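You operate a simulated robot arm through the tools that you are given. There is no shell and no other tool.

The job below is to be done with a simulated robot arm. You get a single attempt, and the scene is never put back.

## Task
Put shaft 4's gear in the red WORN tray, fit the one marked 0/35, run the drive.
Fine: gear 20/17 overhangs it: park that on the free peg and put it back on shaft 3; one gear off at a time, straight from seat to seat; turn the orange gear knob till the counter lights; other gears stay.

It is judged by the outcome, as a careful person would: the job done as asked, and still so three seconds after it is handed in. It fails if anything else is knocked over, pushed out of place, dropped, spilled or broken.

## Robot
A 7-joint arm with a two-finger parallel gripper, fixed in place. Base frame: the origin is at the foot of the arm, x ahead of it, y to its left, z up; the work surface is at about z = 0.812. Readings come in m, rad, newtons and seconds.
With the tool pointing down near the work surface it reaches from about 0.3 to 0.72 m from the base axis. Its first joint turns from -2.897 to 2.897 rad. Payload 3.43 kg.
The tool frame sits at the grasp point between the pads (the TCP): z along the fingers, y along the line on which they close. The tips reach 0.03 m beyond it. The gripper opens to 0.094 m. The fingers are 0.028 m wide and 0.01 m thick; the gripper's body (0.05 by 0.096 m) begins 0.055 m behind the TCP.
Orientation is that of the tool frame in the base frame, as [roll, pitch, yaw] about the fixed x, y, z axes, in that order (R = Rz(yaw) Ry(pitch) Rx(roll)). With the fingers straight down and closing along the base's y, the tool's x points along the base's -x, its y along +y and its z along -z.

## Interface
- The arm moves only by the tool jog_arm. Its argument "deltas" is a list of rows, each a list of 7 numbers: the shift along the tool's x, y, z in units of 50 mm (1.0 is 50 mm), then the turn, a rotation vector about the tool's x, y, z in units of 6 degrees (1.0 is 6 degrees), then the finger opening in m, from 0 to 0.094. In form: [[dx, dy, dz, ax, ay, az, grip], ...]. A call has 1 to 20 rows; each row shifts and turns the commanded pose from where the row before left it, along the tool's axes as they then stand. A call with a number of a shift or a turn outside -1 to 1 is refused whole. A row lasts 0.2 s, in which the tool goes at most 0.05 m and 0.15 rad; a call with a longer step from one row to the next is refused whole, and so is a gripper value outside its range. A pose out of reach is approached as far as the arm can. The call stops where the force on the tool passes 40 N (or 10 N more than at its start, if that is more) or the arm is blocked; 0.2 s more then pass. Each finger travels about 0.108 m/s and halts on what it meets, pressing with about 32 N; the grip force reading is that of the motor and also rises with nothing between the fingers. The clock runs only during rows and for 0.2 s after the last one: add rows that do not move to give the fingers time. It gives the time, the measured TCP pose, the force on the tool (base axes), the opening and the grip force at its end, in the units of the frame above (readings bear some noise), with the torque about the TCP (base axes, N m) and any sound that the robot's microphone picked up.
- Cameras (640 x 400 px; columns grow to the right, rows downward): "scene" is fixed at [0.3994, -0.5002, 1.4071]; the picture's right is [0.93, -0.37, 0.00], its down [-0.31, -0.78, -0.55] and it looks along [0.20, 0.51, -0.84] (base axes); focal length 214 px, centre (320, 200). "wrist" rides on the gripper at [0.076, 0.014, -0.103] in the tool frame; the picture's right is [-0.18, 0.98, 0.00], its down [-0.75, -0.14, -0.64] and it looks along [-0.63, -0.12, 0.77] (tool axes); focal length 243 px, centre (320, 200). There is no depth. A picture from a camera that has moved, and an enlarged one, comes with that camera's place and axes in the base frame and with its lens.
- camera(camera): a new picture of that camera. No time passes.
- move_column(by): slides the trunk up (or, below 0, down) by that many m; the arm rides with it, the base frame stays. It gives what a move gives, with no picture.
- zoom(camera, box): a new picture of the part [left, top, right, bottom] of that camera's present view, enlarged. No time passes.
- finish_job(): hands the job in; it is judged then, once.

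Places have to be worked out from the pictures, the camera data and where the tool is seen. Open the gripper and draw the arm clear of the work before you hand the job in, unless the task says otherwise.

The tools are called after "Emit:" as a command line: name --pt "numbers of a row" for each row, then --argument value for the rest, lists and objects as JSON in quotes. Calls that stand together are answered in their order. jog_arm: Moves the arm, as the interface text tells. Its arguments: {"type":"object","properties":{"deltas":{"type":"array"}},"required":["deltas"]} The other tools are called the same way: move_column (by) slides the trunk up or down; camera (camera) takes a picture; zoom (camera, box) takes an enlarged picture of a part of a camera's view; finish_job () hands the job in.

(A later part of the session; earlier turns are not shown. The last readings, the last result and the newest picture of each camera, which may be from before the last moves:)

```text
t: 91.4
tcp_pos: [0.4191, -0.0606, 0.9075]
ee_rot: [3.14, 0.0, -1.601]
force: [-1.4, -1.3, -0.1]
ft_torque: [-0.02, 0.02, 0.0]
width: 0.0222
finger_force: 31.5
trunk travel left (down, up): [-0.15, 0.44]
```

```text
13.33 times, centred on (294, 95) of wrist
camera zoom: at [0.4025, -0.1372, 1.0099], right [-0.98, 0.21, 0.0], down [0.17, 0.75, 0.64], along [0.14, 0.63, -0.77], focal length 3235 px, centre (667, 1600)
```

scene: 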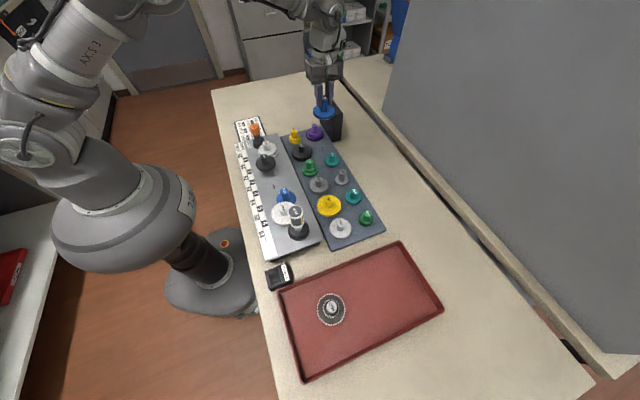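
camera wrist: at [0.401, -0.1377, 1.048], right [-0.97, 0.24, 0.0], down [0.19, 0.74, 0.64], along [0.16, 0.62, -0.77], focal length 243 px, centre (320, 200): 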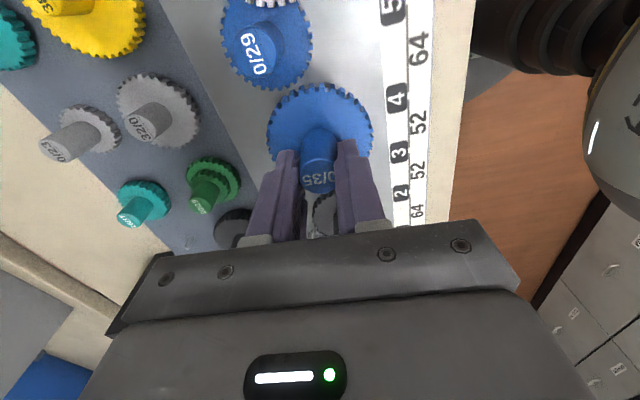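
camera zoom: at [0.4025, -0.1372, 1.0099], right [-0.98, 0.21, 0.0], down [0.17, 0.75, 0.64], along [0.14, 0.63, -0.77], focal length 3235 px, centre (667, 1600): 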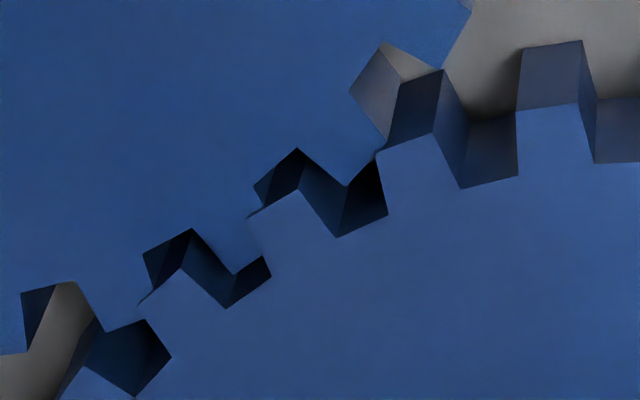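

The force is zero now. I'll check whether the hub slid in the fingers by comparing the cap's image position with what it was at the rack grip.

Emit:
zoom --camera "wrist" --box '[230, 110, 410, 222]'

Emit:
zoom --camera "scene" --box '[263, 172, 295, 192]'

Emit:
zoom --camera "scene" --box '[270, 185, 318, 215]'

```text
3.56 times, centred on (320, 166) of wrist
camera zoom: at [0.4025, -0.1372, 1.0099], right [-0.98, 0.21, 0.0], down [0.17, 0.75, 0.64], along [0.14, 0.63, -0.77], focal length 863 px, centre (320, 321)
```

zoom: 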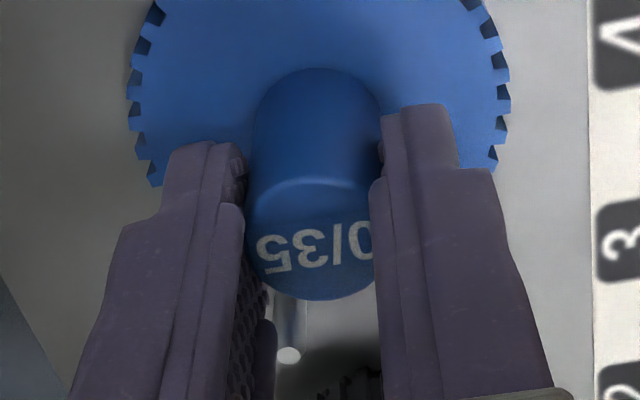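

```text
16.00 times, centred on (279, 182) of scene
camera zoom: at [0.3994, -0.5002, 1.4071], right [0.93, -0.37, 0.0], down [-0.31, -0.78, -0.55], along [0.2, 0.51, -0.84], focal length 3432 px, centre (976, 488)
```

zoom: 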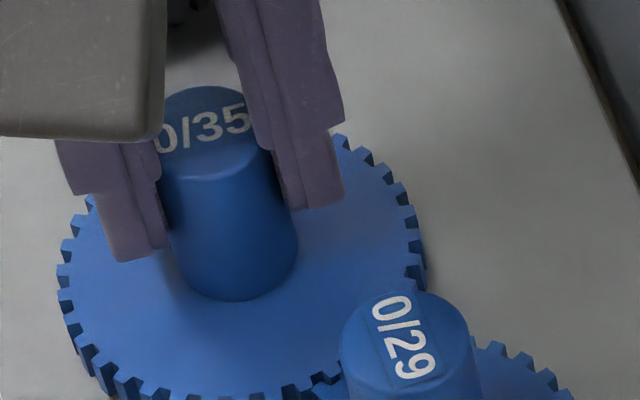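

```text
13.33 times, centred on (294, 200) of scene
camera zoom: at [0.3994, -0.5002, 1.4071], right [0.93, -0.37, 0.0], down [-0.31, -0.78, -0.55], along [0.2, 0.51, -0.84], focal length 2860 px, centre (667, 200)
```

zoom: 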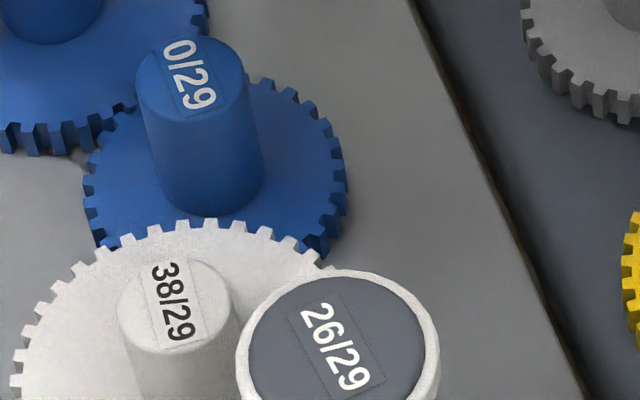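

The cap sits about 4 mm lower in the fingers than at the rack grip, so the hub slid down a little in transit. That accounts for the height difference, and the gear is on its seat, flush with 0/29. I'll open the fingers.

Emit:
jog_arm --pt "0 0 0 0 0 0 0.03" --pt "0 0 0 0 0 0 0.05" --pt "0 0 0 0 0 0 0.05" --pt "0 0 0 0 0 0 0.05"

Emit:
zoom --camera "wrist" --box '[230, 60, 410, 172]'

Emit:
zoom --camera "scene" --box '[255, 170, 303, 200]'

```text
t: 92.4
tcp_pos: [0.4192, -0.0612, 0.9079]
ee_rot: [3.142, 0.0, -1.602]
force: [0.0, -0.3, 0.3]
ft_torque: [-0.01, 0.01, 0.0]
width: 0.05
finger_force: 0.1
trunk travel left (down, up): [-0.15, 0.44]
```

```text
3.56 times, centred on (320, 116) of wrist
camera zoom: at [0.4031, -0.1374, 1.0105], right [-0.98, 0.21, 0.0], down [0.16, 0.75, 0.64], along [0.14, 0.63, -0.77], focal length 863 px, centre (320, 499)
```

zoom: 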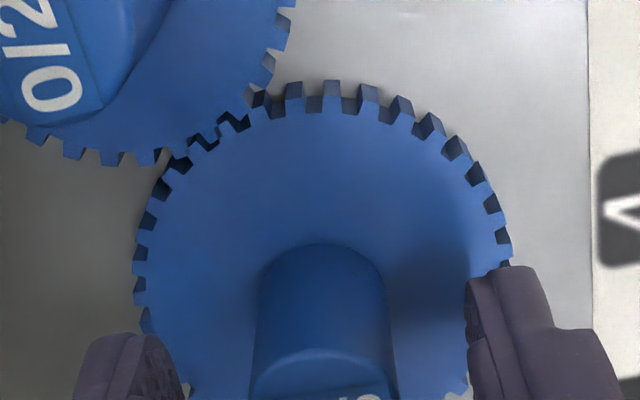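

```text
13.33 times, centred on (279, 185) of scene
camera zoom: at [0.3994, -0.5002, 1.4071], right [0.93, -0.37, 0.0], down [-0.31, -0.78, -0.55], along [0.2, 0.51, -0.84], focal length 2860 px, centre (867, 400)
```

zoom: 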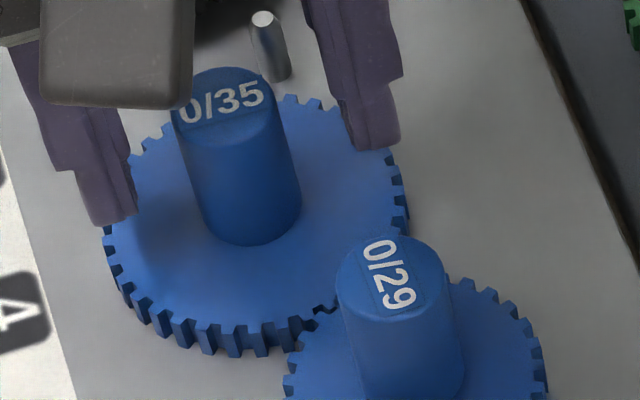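

0/35 is standing on shaft 4 in mesh with 0/29. I'll rise straight up, undo the small twist and check from above.

Emit:
jog_arm --pt "0 0 -0.3 0 0 0 0.05" --pt "0 0 -0.6 0 0 0 0.05" --pt "0 0 -0.6 0 0 0 0.05" --pt "0 0 -0.6 0 0 0 0.05" --pt "0 0 -0.3 0 0 -0.29 0.05" --pt "0 0 0 0 0 0 0.05"

Emit:
camera --camera "wrist"

Emit:
zoom --camera "wrist" --box '[240, 10, 400, 110]'

Emit:
zoom --camera "scene" --box '[235, 130, 331, 190]'

```text
t: 93.8
tcp_pos: [0.4169, -0.061, 1.0294]
ee_rot: [3.141, 0.0, -1.571]
force: [-0.1, -0.1, -0.2]
ft_torque: [-0.01, -0.01, 0.02]
width: 0.0501
finger_force: 0.0
trunk travel left (down, up): [-0.15, 0.44]
```

```text
taken
camera wrist: at [0.404, -0.1382, 1.1314], right [-0.98, 0.18, 0.0], down [0.14, 0.75, 0.64], along [0.12, 0.63, -0.77], focal length 243 px, centre (320, 200)
```

wrist: 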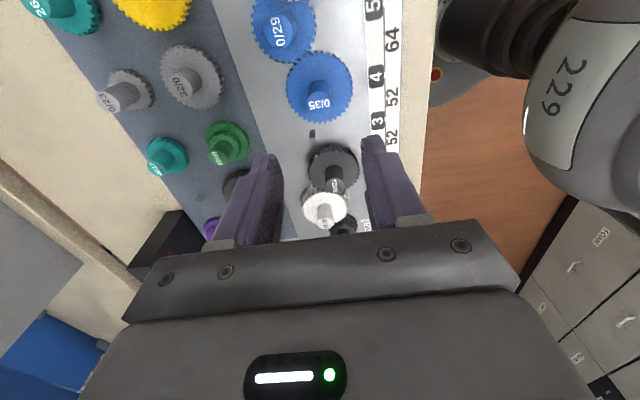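

```text
4.00 times, centred on (320, 60) of wrist
camera zoom: at [0.404, -0.1382, 1.1314], right [-0.98, 0.18, 0.0], down [0.14, 0.75, 0.64], along [0.12, 0.63, -0.77], focal length 970 px, centre (320, 760)
```

zoom: 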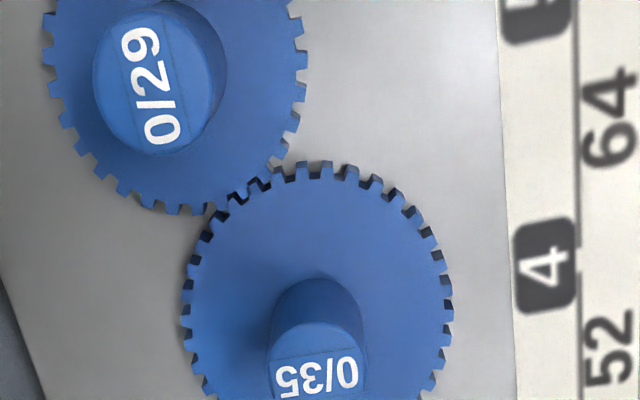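

```text
6.67 times, centred on (283, 160) of scene
camera zoom: at [0.3994, -0.5002, 1.4071], right [0.93, -0.37, 0.0], down [-0.31, -0.78, -0.55], along [0.2, 0.51, -0.84], focal length 1430 px, centre (567, 467)
```

zoom: 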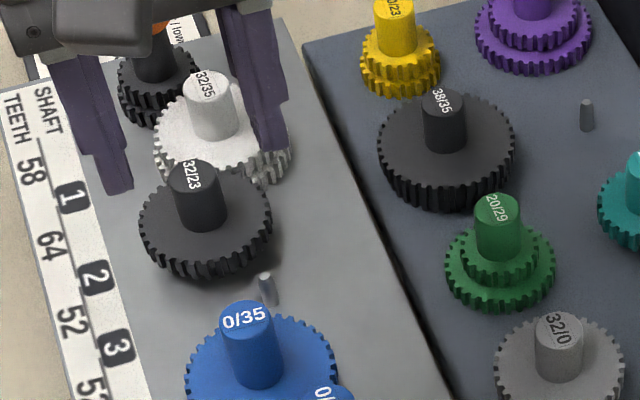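

0/35's cap height and mesh look right. Before fetching 20/17 I need the tooth phases it must match: 0/35's lower teeth and 32/23's upper teeth, both facing shaft 3. I'll zoom on those rims.

Emit:
zoom --camera "wrist" --box '[280, 92, 360, 142]'

Emit:
zoom --camera "wrist" --box '[290, 130, 370, 180]'

```text
8.00 times, centred on (320, 117) of wrist
camera zoom: at [0.404, -0.1382, 1.1314], right [-0.98, 0.18, 0.0], down [0.14, 0.75, 0.64], along [0.12, 0.63, -0.77], focal length 1941 px, centre (320, 864)
```

zoom: 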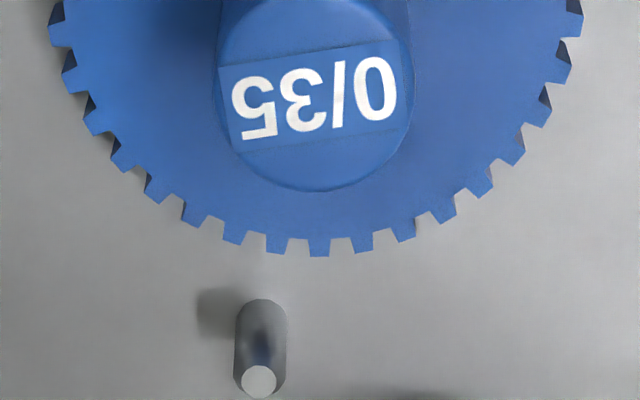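

```text
8.00 times, centred on (330, 155) of wrist
camera zoom: at [0.404, -0.1382, 1.1314], right [-0.98, 0.18, 0.0], down [0.14, 0.75, 0.64], along [0.12, 0.63, -0.77], focal length 1941 px, centre (240, 560)
```

zoom: 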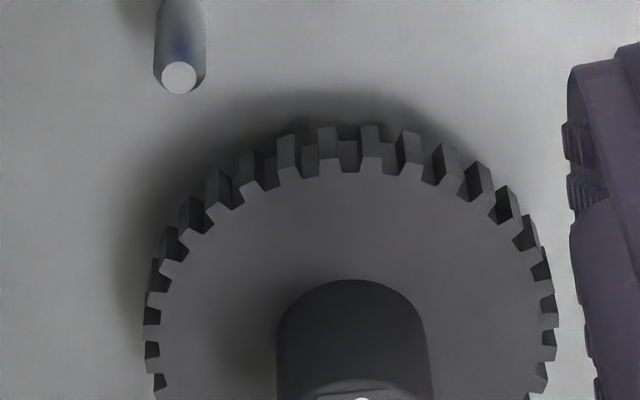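

The rim geometry of 0/35 doesn't fit a flat gear quite as I expect from these pixels. I'll zoom in carefully on the whole gear to confirm it sits level.

Emit:
zoom --camera "wrist" --box '[280, 45, 360, 95]'

Emit:
zoom --camera "wrist" --box '[272, 52, 368, 127]'

Emit:
zoom --camera "scene" --box '[255, 172, 303, 202]'

```text
8.00 times, centred on (320, 70) of wrist
camera zoom: at [0.404, -0.1382, 1.1314], right [-0.98, 0.18, 0.0], down [0.14, 0.75, 0.64], along [0.12, 0.63, -0.77], focal length 1941 px, centre (320, 1240)
```

zoom: 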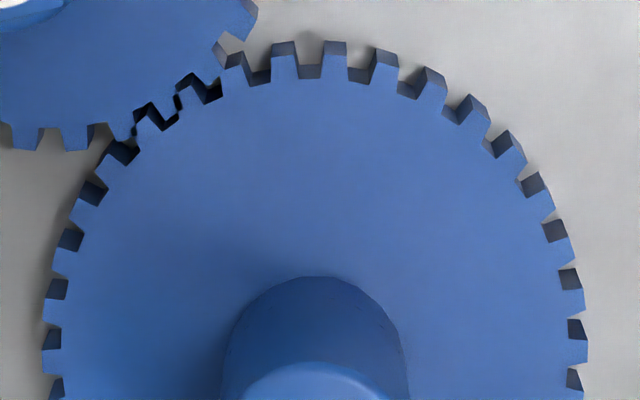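

```text
5.33 times, centred on (320, 90) of wrist
camera zoom: at [0.404, -0.1382, 1.1314], right [-0.98, 0.18, 0.0], down [0.14, 0.75, 0.64], along [0.12, 0.63, -0.77], focal length 1294 px, centre (320, 789)
```

zoom: 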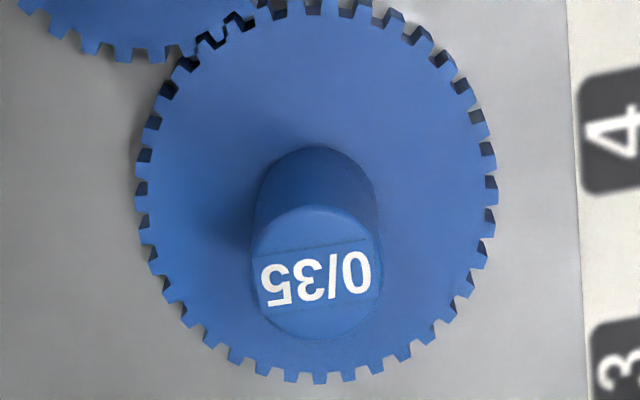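

```text
13.33 times, centred on (279, 187) of scene
camera zoom: at [0.3994, -0.5002, 1.4071], right [0.93, -0.37, 0.0], down [-0.31, -0.78, -0.55], along [0.2, 0.51, -0.84], focal length 2860 px, centre (867, 373)
```

zoom: 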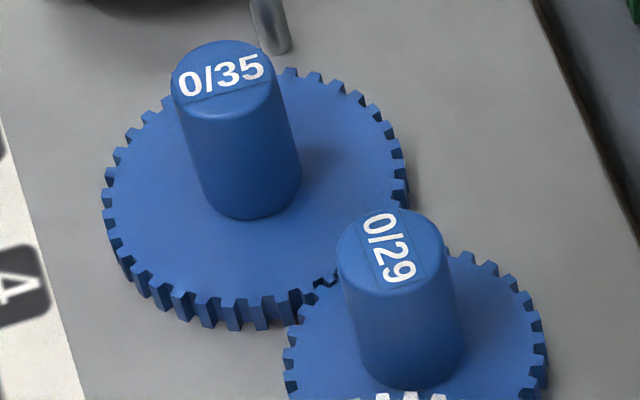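

The gear is level and flush in mesh, and the residual was just my tooth-height assumption. For 20/17's angle I need the 32-tooth rim's phase more accurately, so I'll zoom further there.

Emit:
zoom --camera "wrist" --box '[302, 136, 350, 166]'

Emit:
zoom --camera "wrist" --box '[300, 105, 332, 125]'

Emit:
zoom --camera "wrist" --box '[300, 136, 364, 206]'

```text
13.33 times, centred on (326, 151) of wrist
camera zoom: at [0.404, -0.1382, 1.1314], right [-0.98, 0.18, 0.0], down [0.14, 0.75, 0.64], along [0.12, 0.63, -0.77], focal length 3235 px, centre (240, 853)
```

zoom: 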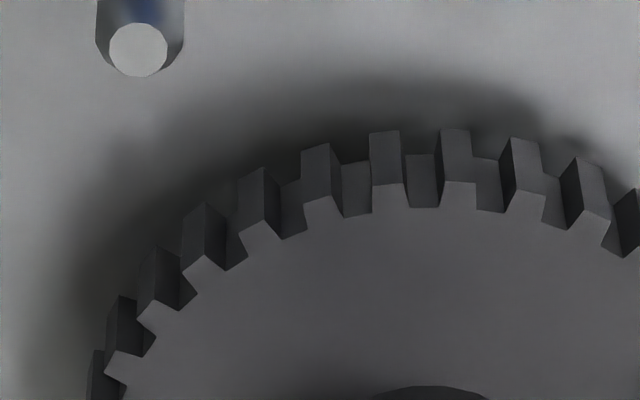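

```text
16.00 times, centred on (316, 115) of wrist
camera zoom: at [0.404, -0.1382, 1.1314], right [-0.98, 0.18, 0.0], down [0.14, 0.75, 0.64], along [0.12, 0.63, -0.77], focal length 3882 px, centre (384, 1560)
```

zoom: 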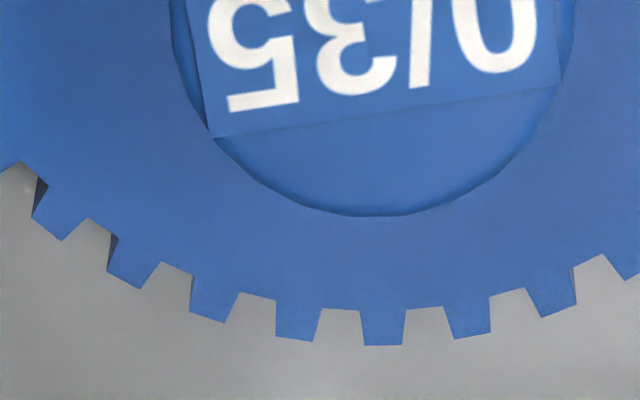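

```text
5.71 times, centred on (332, 171) of wrist
camera zoom: at [0.404, -0.1382, 1.1314], right [-0.98, 0.18, 0.0], down [0.14, 0.75, 0.64], along [0.12, 0.63, -0.77], focal length 1386 px, centre (251, 366)
```

zoom: 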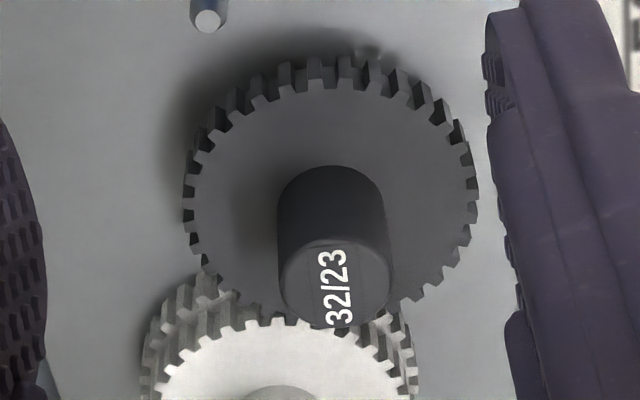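

Phase estimates so far: on 32/23's upper rim, a tooth lies about 2.6° clockwise of the line to shaft 3. On 0/35's rim, a tooth lies about 1.8° clockwise of its line to shaft 3. Now I'll fetch 20/17, moving back over the parked gear.

Emit:
jog_arm --pt "0.25 -0.28 0 0 0 0 0.05" --pt "0.5 -0.56 0 0 0 0 0.05" --pt "0.6 -0.67 0 0 0 0 0.05" --pt "0.6 -0.67 0 0 0 0 0.05" --pt "0.6 -0.67 0 0 0 0 0.05" --pt "0.6 -0.67 0 0 0 0 0.05" --pt "0.5 -0.56 0 0 0 0 0.05" --pt "0.3 -0.35 0 0 0 0 0.05" --pt "0.122 -0.142 0 0 0 0 0.05" --pt "0 0 0.5 0 0 0 0.05" --pt "0 0 0.6 0 0 0 0.05" --pt "0 0 0.6 0 0 0 0.05" --pt "0 0 0.4 0 0 0 0.05" --pt "0 0 0 0 0 0 0.05" --pt "0 0 0 0 0 0 0.05"

Emit:
camera --camera "wrist"

Emit:
zoom --camera "wrist" --box '[240, 70, 400, 170]'

Emit:
zoom --camera "scene" --box '[235, 130, 331, 190]'

```text
t: 97.0
tcp_pos: [0.6493, -0.2662, 0.9235]
ee_rot: [-3.14, 0.0, -1.57]
force: [0.2, 0.4, -0.5]
ft_torque: [-0.01, -0.01, -0.01]
width: 0.0502
finger_force: 0.0
trunk travel left (down, up): [-0.15, 0.44]
```

```text
taken
camera wrist: at [0.6344, -0.3429, 1.0252], right [-0.98, 0.18, 0.0], down [0.14, 0.75, 0.64], along [0.12, 0.63, -0.77], focal length 243 px, centre (320, 200)
```

wrist: 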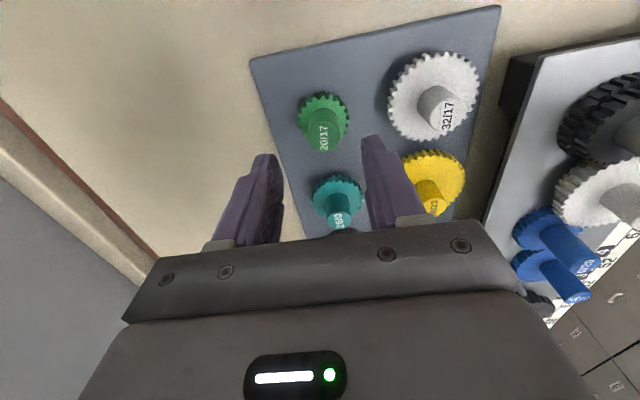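

```text
4.00 times, centred on (320, 120) of wrist
camera zoom: at [0.6344, -0.3429, 1.0252], right [-0.98, 0.18, 0.0], down [0.14, 0.75, 0.64], along [0.12, 0.63, -0.77], focal length 970 px, centre (320, 520)
```

zoom: 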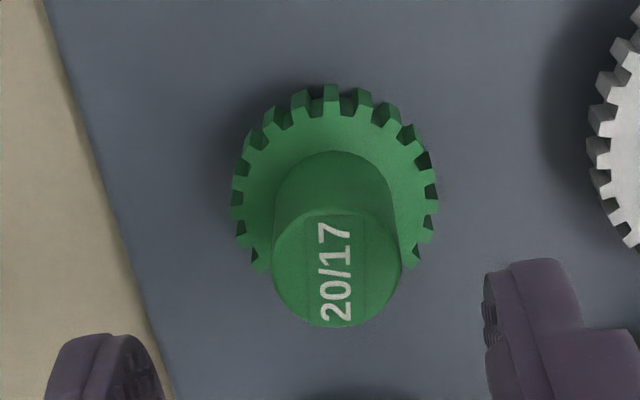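

```text
6.67 times, centred on (283, 160) of scene
camera zoom: at [0.3994, -0.5002, 1.4071], right [0.93, -0.37, 0.0], down [-0.31, -0.78, -0.55], along [0.2, 0.51, -0.84], focal length 1430 px, centre (567, 467)
```

zoom: 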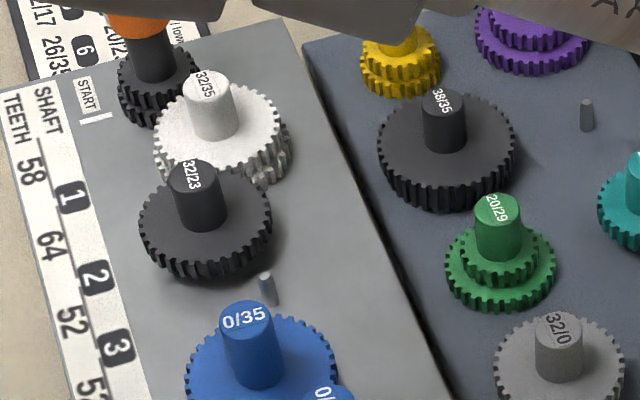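

I'll look at the parked 20/17 from the scene camera, where both tooth tiers are visible, to learn how the 17 and 20 teeth relate.

Emit:
zoom --camera "scene" --box '[352, 205, 384, 225]'

Emit:
zoom --camera "wrist" --box '[290, 85, 354, 125]'

```text
16.00 times, centred on (368, 215) of scene
camera zoom: at [0.3994, -0.5002, 1.4071], right [0.93, -0.37, 0.0], down [-0.31, -0.78, -0.55], along [0.2, 0.51, -0.84], focal length 3432 px, centre (-448, -40)
```

zoom: 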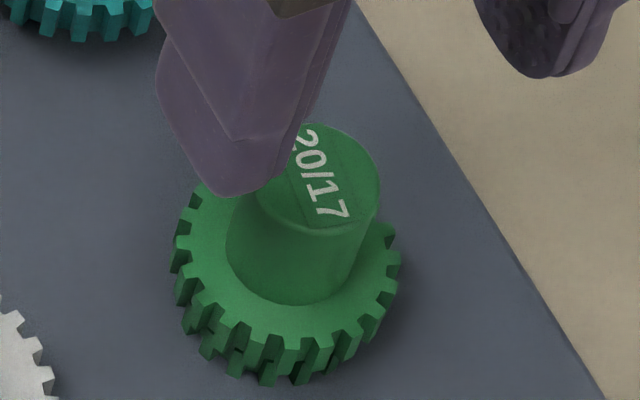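

```text
10.00 times, centred on (322, 105) of wrist
camera zoom: at [0.6344, -0.3429, 1.0252], right [-0.98, 0.18, 0.0], down [0.14, 0.75, 0.64], along [0.12, 0.63, -0.77], focal length 2426 px, centre (300, 1150)
```

zoom: 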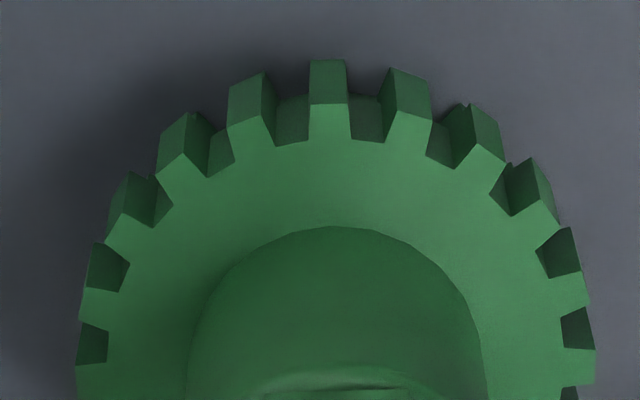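

Emit:
zoom --camera "scene" --box '[358, 214, 374, 224]'

Emit:
zoom --camera "scene" --box '[356, 208, 380, 223]'

```text
16.00 times, centred on (366, 219) of scene
camera zoom: at [0.3994, -0.5002, 1.4071], right [0.93, -0.37, 0.0], down [-0.31, -0.78, -0.55], along [0.2, 0.51, -0.84], focal length 3432 px, centre (-416, -104)
```

zoom: 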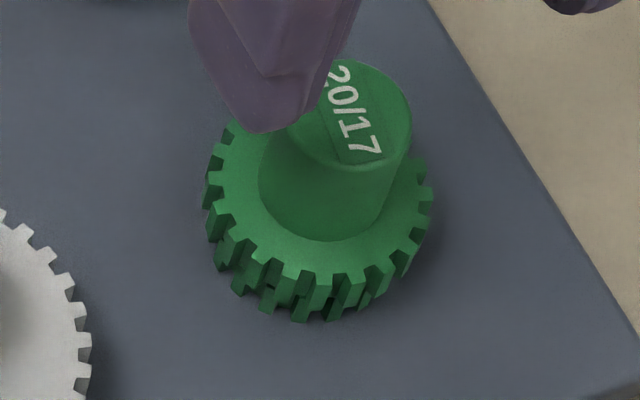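

```text
16.00 times, centred on (368, 216) of scene
camera zoom: at [0.3994, -0.5002, 1.4071], right [0.93, -0.37, 0.0], down [-0.31, -0.78, -0.55], along [0.2, 0.51, -0.84], focal length 3432 px, centre (-448, -48)
```

zoom: 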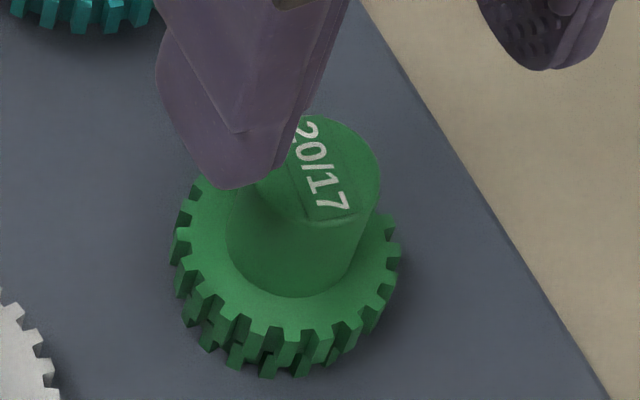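

The two tiers overlap too much from here. I'll back the camera off 80 mm toward -y, which gives a more oblique view of the lower 17-tooth tier.

Emit:
jog_arm --pt "0.5 0 0 0 0 0 0.05" --pt "0.6 0 0 0 0 0 0.05" --pt "0.5 0 0 0 0 0 0.05" --pt "0 0 0 0 0 0 0.05" --pt "0 0 0 0 0 0 0.05"

Emit:
camera --camera "wrist"

Emit:
zoom --camera "wrist" --box '[288, 155, 352, 195]'

```text
t: 98.2
tcp_pos: [0.643, -0.3416, 0.9244]
ee_rot: [-3.14, 0.0, -1.571]
force: [-1.4, -0.2, 0.0]
ft_torque: [0.0, 0.01, 0.0]
width: 0.0503
finger_force: 0.0
out of reach, approached as far as the arm can: row 3
trunk travel left (down, up): [-0.15, 0.44]
```

```text
taken
camera wrist: at [0.6293, -0.4192, 1.0257], right [-0.98, 0.18, 0.0], down [0.14, 0.75, 0.64], along [0.12, 0.63, -0.77], focal length 243 px, centre (320, 200)
```

wrist: 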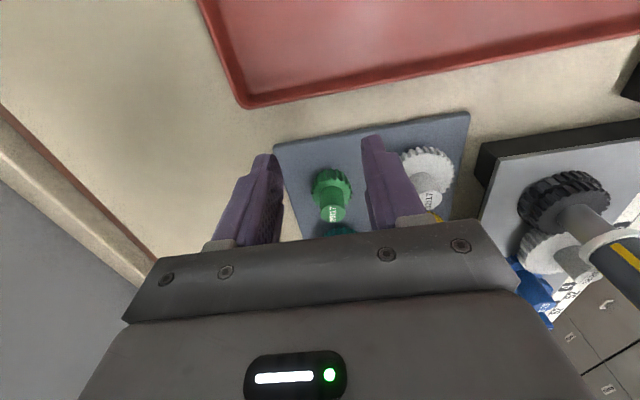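

```text
10.00 times, centred on (320, 175) of wrist
camera zoom: at [0.6293, -0.4192, 1.0257], right [-0.98, 0.18, 0.0], down [0.14, 0.75, 0.64], along [0.12, 0.63, -0.77], focal length 2426 px, centre (320, 450)
```

zoom: 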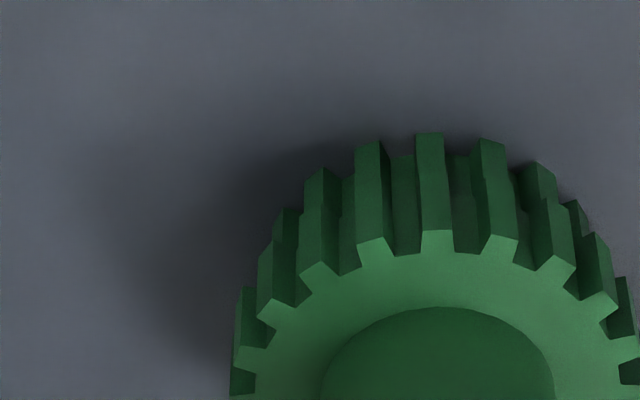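

The oblique view shows the 17 and 20 teeth are aligned at the label direction, currently -100.4°. Next I'll take a close, centred look at the 32 and 35 rims facing shaft 3 with the gripper empty, so I can choose the right insertion angle.

Emit:
jog_arm --pt "-0.1 0 -0.5 0 0 0 0.05" --pt "-0.2 0 -0.65 0 0 0 0.05" --pt "-0.2 0 -0.7 0 0 0 0.05" --pt "-0.3 0.15 -0.6 0 0 0 0.05" --pt "-0.65 0.45 0 0 0 0 0.05" --pt "-0.7 0.5 0 0 0 0 0.05" --pt "-0.7 0.5 0 0 0 0 0.05" --pt "-0.7 0.5 0 0 0 0 0.05" --pt "-0.7 0.5 0 0 0 0 0.05" --pt "-0.7 0.5 0 0 0 0 0.05" --pt "-0.7 0.5 0 0 0 0 0.05" --pt "-0.5 0.4 0 0 0 0 0.05" --pt "-0.35 0.3 0 0 0 0 0.05" --pt "0 0 0 0 0 0 0.05"

Emit:
camera --camera "wrist"

```text
t: 101.2
tcp_pos: [0.4298, -0.0181, 1.0464]
ee_rot: [-3.141, 0.0, -1.57]
force: [-0.3, -0.2, -0.1]
ft_torque: [0.03, 0.01, 0.0]
width: 0.0503
finger_force: 0.1
trunk travel left (down, up): [-0.15, 0.44]
```

```text
taken
camera wrist: at [0.4147, -0.0948, 1.1486], right [-0.98, 0.18, 0.0], down [0.14, 0.75, 0.64], along [0.12, 0.63, -0.77], focal length 243 px, centre (320, 200)
```

wrist: 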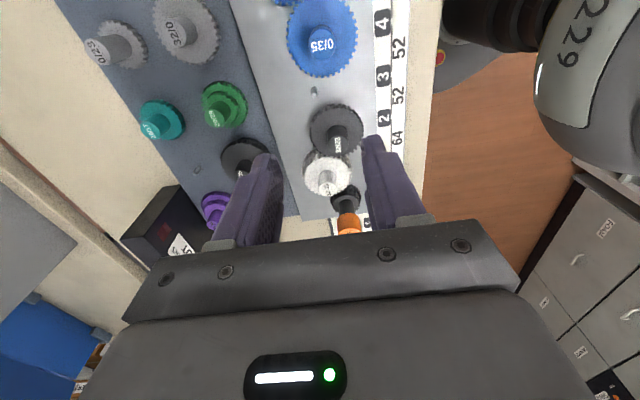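

Now I'll descend to TCP z≈0.947, with the tips still about 20 mm above the caps, and zoom on the rims around shaft 3.

Emit:
jog_arm --pt "0.02 0.02 0.5 0 0 0 0.05" --pt "0 0 0.6 0 0 0 0.05" --pt "0 0 0.5 0 0 0 0.05" --pt "0 0 0.35 0 0 0 0.05" --pt "0 0 0 0 0 0 0.05" --pt "0 0 0 0 0 0 0.05"

Emit:
camera --camera "wrist"

Emit:
zoom --camera "wrist" --box '[280, 60, 360, 110]'

Emit:
zoom --camera "wrist" --box '[280, 110, 360, 160]'

Emit:
zoom --camera "wrist" --box '[280, 140, 376, 200]'

```text
t: 102.6
tcp_pos: [0.4274, -0.0173, 0.9468]
ee_rot: [3.141, -0.001, -1.571]
force: [0.1, -0.1, 0.0]
ft_torque: [-0.04, 0.0, -0.02]
width: 0.05
finger_force: 0.1
trunk travel left (down, up): [-0.15, 0.44]
```

```text
taken
camera wrist: at [0.4123, -0.0948, 1.0495], right [-0.98, 0.18, 0.0], down [0.14, 0.75, 0.64], along [0.12, 0.63, -0.77], focal length 243 px, centre (320, 200)
```

wrist: 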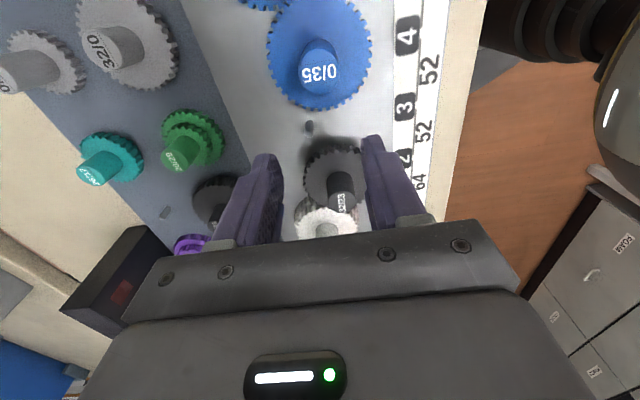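

```text
8.00 times, centred on (320, 85) of wrist
camera zoom: at [0.4123, -0.0948, 1.0495], right [-0.98, 0.18, 0.0], down [0.14, 0.75, 0.64], along [0.12, 0.63, -0.77], focal length 1941 px, centre (320, 1120)
```

zoom: 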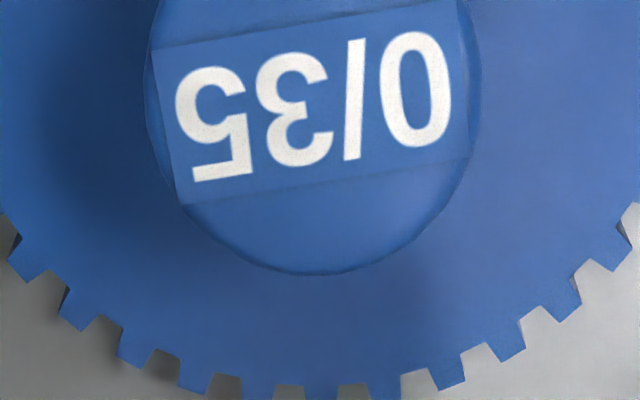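

```text
8.00 times, centred on (320, 135) of wrist
camera zoom: at [0.4123, -0.0948, 1.0495], right [-0.98, 0.18, 0.0], down [0.14, 0.75, 0.64], along [0.12, 0.63, -0.77], focal length 1941 px, centre (320, 720)
```

zoom: 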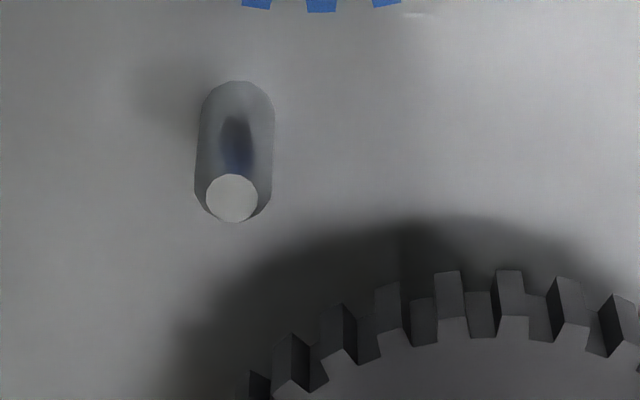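

```text
6.67 times, centred on (328, 170) of wrist
camera zoom: at [0.4123, -0.0948, 1.0495], right [-0.98, 0.18, 0.0], down [0.14, 0.75, 0.64], along [0.12, 0.63, -0.77], focal length 1618 px, centre (267, 400)
```

zoom: 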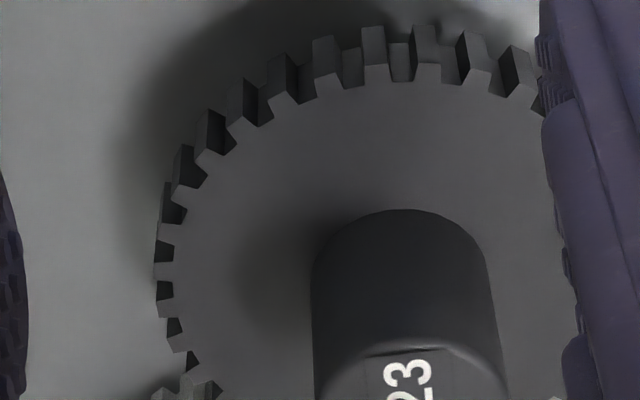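

I'll compare with the very first scene view, using the same zoom box, to see whether 32/23 has turned since 20/17 was lifted.

Emit:
zoom --camera "scene" --box '[250, 150, 314, 190]'

Emit:
zoom --camera "scene" --box '[225, 90, 395, 196]'

```text
10.00 times, centred on (282, 170) of scene
camera zoom: at [0.3994, -0.5002, 1.4071], right [0.93, -0.37, 0.0], down [-0.31, -0.78, -0.55], along [0.2, 0.51, -0.84], focal length 2145 px, centre (700, 500)
```

zoom: 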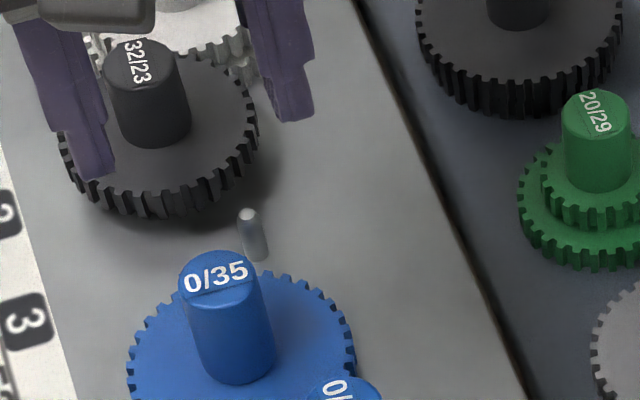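

```text
3.76 times, centred on (310, 143) of scene
camera zoom: at [0.3994, -0.5002, 1.4071], right [0.93, -0.37, 0.0], down [-0.31, -0.78, -0.55], along [0.2, 0.51, -0.84], focal length 807 px, centre (358, 415)
```

zoom: 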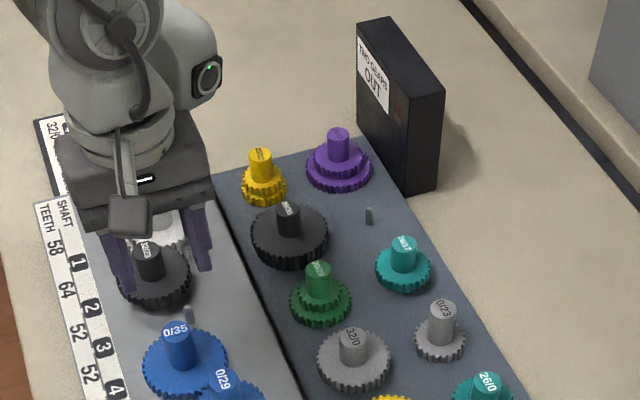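

The lower-tier check works out: 0/35 has the same tooth phase as the old gear, matching 20/17's original orientation. The 32-tooth rim disagrees by about half a pitch, so I'll zoom there at maximum to be certain which are teeth and which are gaps.

Emit:
zoom --camera "wrist" --box '[304, 144, 336, 164]'

Emit:
zoom --camera "scene" --box '[255, 155, 287, 175]'

```text
16.00 times, centred on (320, 154) of wrist
camera zoom: at [0.4123, -0.0948, 1.0495], right [-0.98, 0.18, 0.0], down [0.14, 0.75, 0.64], along [0.12, 0.63, -0.77], focal length 3882 px, centre (320, 936)
```

zoom: 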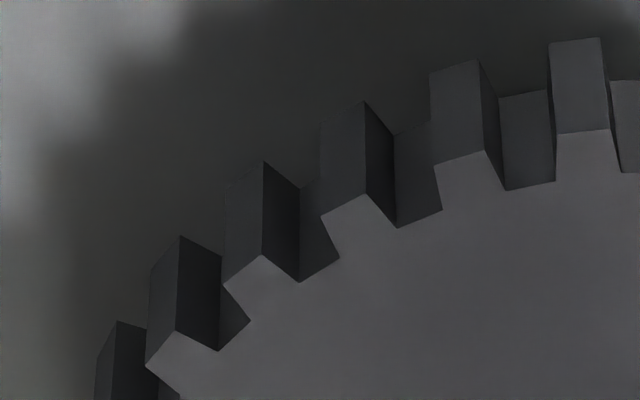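

```text
16.00 times, centred on (271, 165) of scene
camera zoom: at [0.3994, -0.5002, 1.4071], right [0.93, -0.37, 0.0], down [-0.31, -0.78, -0.55], along [0.2, 0.51, -0.84], focal length 3432 px, centre (1104, 760)
```

zoom: 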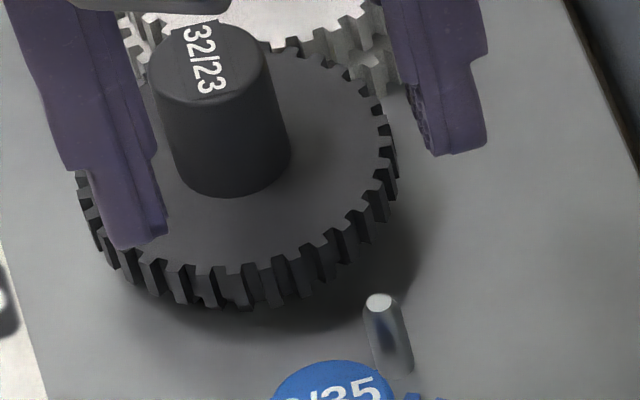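

Confirmed: a 32-tooth gear tooth points almost straight at shaft 3. I'll rise and check whether the orange knob's white tick still lines up with the START mark, which tells me if shaft 2 has been nudged.

Emit:
jog_arm --pt "0 0 -0.6 0 0 0 0.05" --pt "0 0 -0.8 0 0 0 0.05" --pt "0 0 -0.8 0 0 0 0.05" --pt "0.5 0 -0.6 0 0 0 0.05" --pt "0.5 0 0 0 0 0 0.05" --pt "0 0 0 0 0 0 0.05"

Emit:
camera --camera "wrist"

Emit:
zoom --camera "wrist" --box '[310, 160, 390, 210]'

Emit:
zoom --camera "scene" --box '[236, 115, 276, 140]'

```text
t: 104.0
tcp_pos: [0.427, -0.0679, 1.0873]
ee_rot: [3.141, -0.001, -1.571]
force: [0.5, -0.8, 0.0]
ft_torque: [-0.01, 0.0, -0.02]
width: 0.0503
finger_force: 0.1
trunk travel left (down, up): [-0.15, 0.44]
```

```text
taken
camera wrist: at [0.4119, -0.1449, 1.1911], right [-0.98, 0.18, 0.0], down [0.14, 0.75, 0.64], along [0.12, 0.63, -0.77], focal length 243 px, centre (320, 200)
```

wrist: 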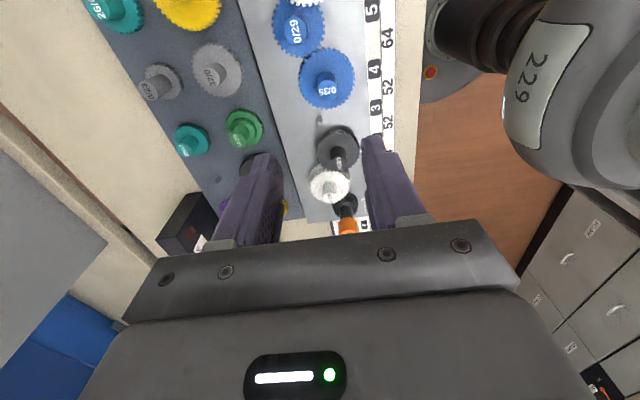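

```text
8.00 times, centred on (350, 185) of wrist
camera zoom: at [0.4119, -0.1449, 1.1911], right [-0.98, 0.18, 0.0], down [0.14, 0.75, 0.64], along [0.12, 0.63, -0.77], focal length 1941 px, centre (80, 320)
```

zoom: 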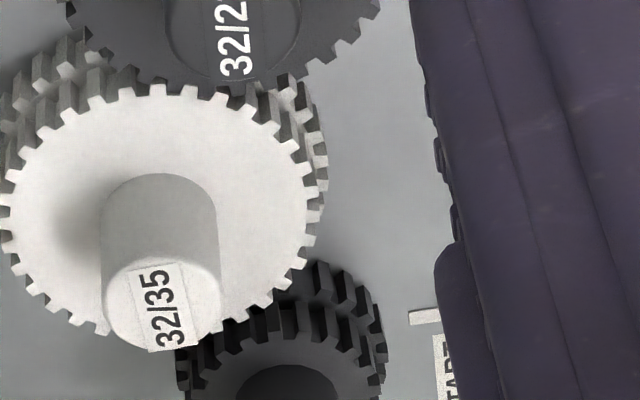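

```text
16.00 times, centred on (256, 128) of scene
camera zoom: at [0.3994, -0.5002, 1.4071], right [0.93, -0.37, 0.0], down [-0.31, -0.78, -0.55], along [0.2, 0.51, -0.84], focal length 3432 px, centre (1344, 1360)
```

zoom: 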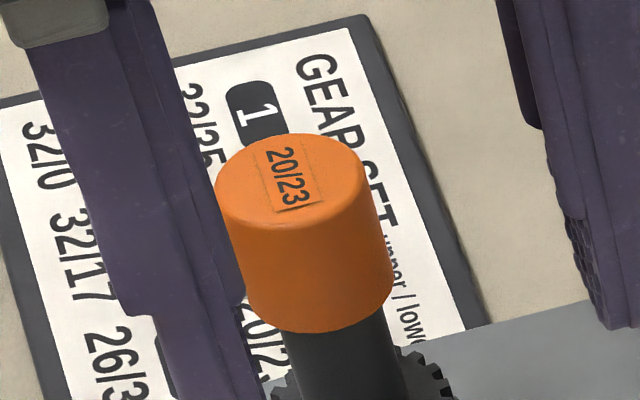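

Emit:
zoom --camera "wrist" --box '[316, 158, 356, 183]'

Emit:
zoom --camera "wrist" --box '[296, 45, 344, 75]'

Emit:
zoom --camera "wrist" --box '[280, 0, 344, 40]'

```text
16.00 times, centred on (336, 170) of wrist
camera zoom: at [0.4119, -0.1449, 1.1911], right [-0.98, 0.18, 0.0], down [0.14, 0.75, 0.64], along [0.12, 0.63, -0.77], focal length 3882 px, centre (64, 672)
```

zoom: 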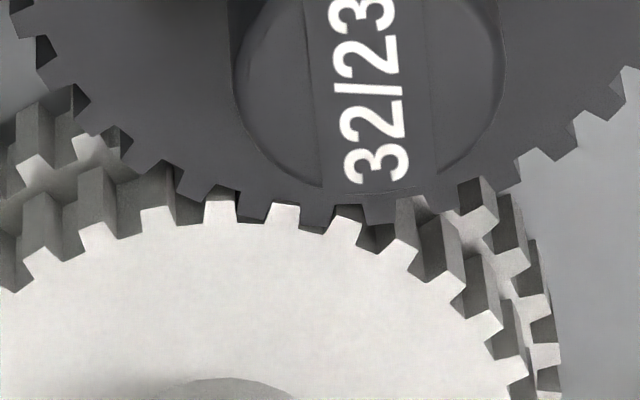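

```text
13.33 times, centred on (320, 60) of wrist
camera zoom: at [0.4119, -0.1449, 1.1911], right [-0.98, 0.18, 0.0], down [0.14, 0.75, 0.64], along [0.12, 0.63, -0.77], focal length 3235 px, centre (320, 2067)
```

zoom: 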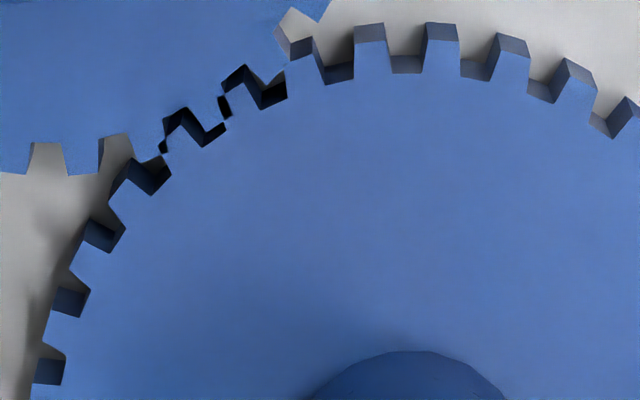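

```text
10.00 times, centred on (312, 20) of wrist
camera zoom: at [0.4119, -0.1449, 1.1911], right [-0.98, 0.18, 0.0], down [0.14, 0.75, 0.64], along [0.12, 0.63, -0.77], focal length 2426 px, centre (400, 2000)
```

zoom: 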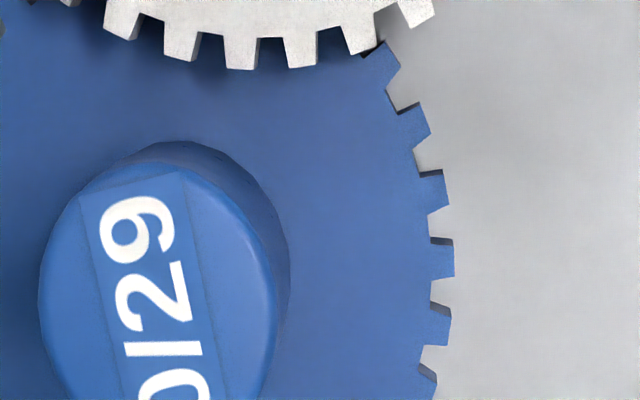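

The train meshes properly elsewhere. To satisfy both neighbours, 20/17's aligned tooth should sit near -57°, which is 43.6° from its parked orientation. So I'll grip it on the peg with the tool turned by that amount, so that it goes on with the tool back at -90°. First I'll move over the peg and turn.

Emit:
jog_arm --pt "0.25 -0.28 0 0 0 0 0.05" --pt "0.5 -0.56 0 0 0 0 0.05" --pt "0.6 -0.67 0 0 0 0 0.05" --pt "0.6 -0.67 0 0 0 0 0.05" --pt "0.6 -0.67 0 0 0 0 0.05" --pt "0.6 -0.67 0 0 0 0 0.05" --pt "0.5 -0.56 0 0 0 0 0.05" --pt "0.29 -0.33 0 0 0 0 0.05" --pt "0 0 0 0 0 1 0.05" --pt "0 0 0 0 0 1 0.05" --pt "0 0 0 0 0 1 0.05" --pt "0 0 0 0 0 1 0.05" --pt "0 0 0 0 0 1 0.05" --pt "0 0 0 0 0 1 0.05" --pt "0 0 0 0 0 1 0.05" --pt "0 0 0 0 0 0.27 0.05" --pt "0 0 0 0 0 0 0.05" --pt "0 0 0 0 0 0 0.05"

Emit:
camera --camera "wrist"

Emit:
zoom --camera "scene" --box '[225, 90, 345, 165]'

```text
t: 107.8
tcp_pos: [0.647, -0.2661, 1.0887]
ee_rot: [-3.14, -0.001, -2.332]
force: [-0.7, -0.5, -0.3]
ft_torque: [-0.02, -0.01, -0.02]
width: 0.05
finger_force: 0.0
trunk travel left (down, up): [-0.15, 0.44]
```

```text
taken
camera wrist: at [0.5846, -0.3117, 1.1909], right [-0.58, 0.81, 0.0], down [0.62, 0.45, 0.64], along [0.52, 0.38, -0.77], focal length 243 px, centre (320, 200)
```

wrist: 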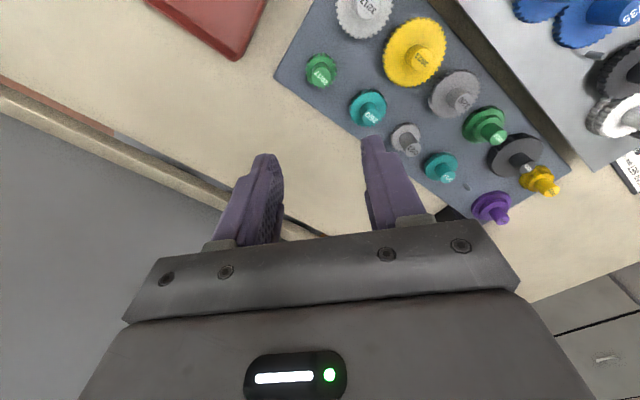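

```text
5.33 times, centred on (285, 128) of scene
camera zoom: at [0.3994, -0.5002, 1.4071], right [0.93, -0.37, 0.0], down [-0.31, -0.78, -0.55], along [0.2, 0.51, -0.84], focal length 1144 px, centre (507, 587)
```

zoom: 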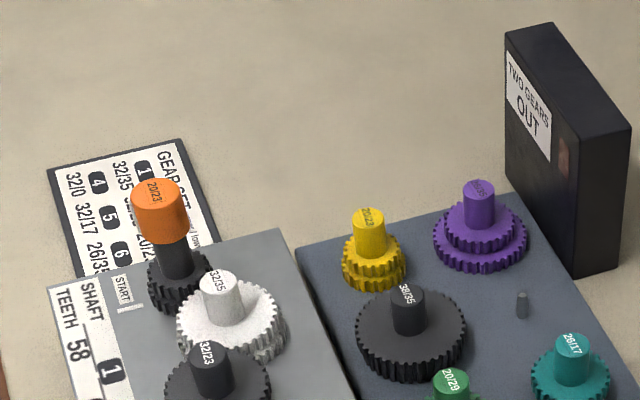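

The orientation is set at yaw -133.6° and the TCP is over the peg. I'll descend to about 60 mm above grip height and check the alignment.

Emit:
jog_arm --pt "0 0 0.5 0 0 0 0.05" --pt "0 0 0.8 0 0 0 0.05" --pt "0 0 0.8 0 0 0 0.05" --pt "0 0 0.7 0 0 0 0.05" --pt "0 0 0.4 0 0 0 0.05" --pt "0 0 0 0 0 0 0.05" --pt "0 0 0 0 0 0 0.05"

Emit:
camera --camera "wrist"

Emit:
zoom --camera "wrist" --box '[240, 70, 400, 170]'

```text
t: 109.4
tcp_pos: [0.6471, -0.2651, 0.9287]
ee_rot: [-3.141, -0.001, -2.333]
force: [0.5, -0.6, 0.2]
ft_torque: [0.02, 0.0, 0.01]
width: 0.0501
finger_force: 0.0
trunk travel left (down, up): [-0.15, 0.44]
```

```text
taken
camera wrist: at [0.5847, -0.3121, 1.0318], right [-0.58, 0.81, 0.0], down [0.62, 0.45, 0.64], along [0.52, 0.38, -0.77], focal length 243 px, centre (320, 200)
```

wrist: 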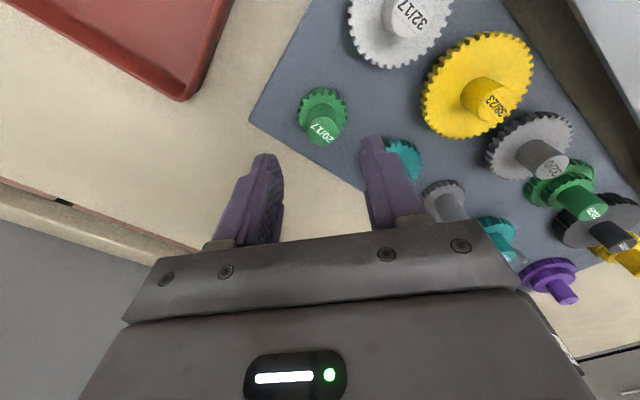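

```text
4.00 times, centred on (320, 120) of wrist
camera zoom: at [0.5847, -0.3121, 1.0318], right [-0.58, 0.81, 0.0], down [0.62, 0.45, 0.64], along [0.52, 0.38, -0.77], focal length 970 px, centre (320, 520)
```

zoom: 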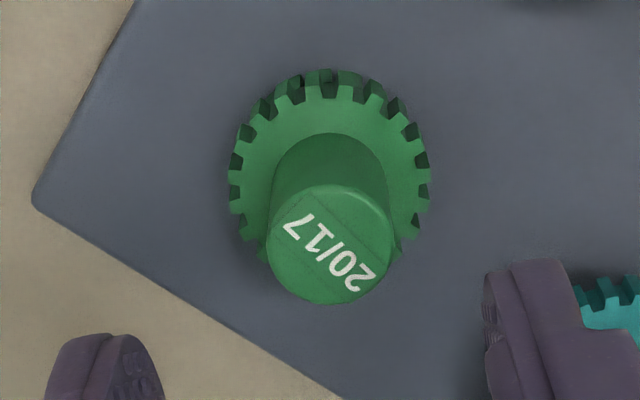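

The hub is centred to within about 1.4 mm. I'll trim and descend to grip height, slightly higher on the hub than before.

Emit:
jog_arm --pt "0 0.022 0.3 0 0 0 0.05" --pt "0 0 0.4 0 0 0 0.05" --pt "0 0 0.3 0 0 0 0.05" --pt "0 0 0.176 0 0 0 0.05" --pt "0 0 0 0 0 0 0.05" --pt "0 0 0 0 0 0 0.05"

Emit:
zoom --camera "wrist" --box '[230, 110, 410, 222]'

```text
t: 110.8
tcp_pos: [0.6453, -0.264, 0.8697]
ee_rot: [-3.141, -0.001, -2.333]
force: [-0.1, 0.4, -0.3]
ft_torque: [0.01, -0.02, 0.02]
width: 0.0499
finger_force: 0.1
trunk travel left (down, up): [-0.15, 0.44]
```

```text
3.56 times, centred on (320, 166) of wrist
camera zoom: at [0.5838, -0.3103, 0.9718], right [-0.58, 0.81, 0.0], down [0.62, 0.45, 0.64], along [0.52, 0.38, -0.77], focal length 863 px, centre (320, 321)
```

zoom: 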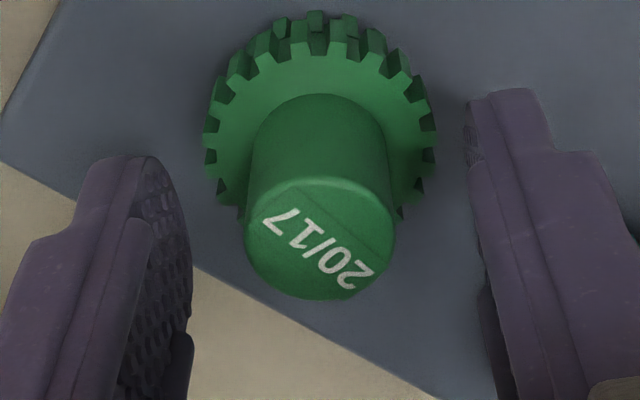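

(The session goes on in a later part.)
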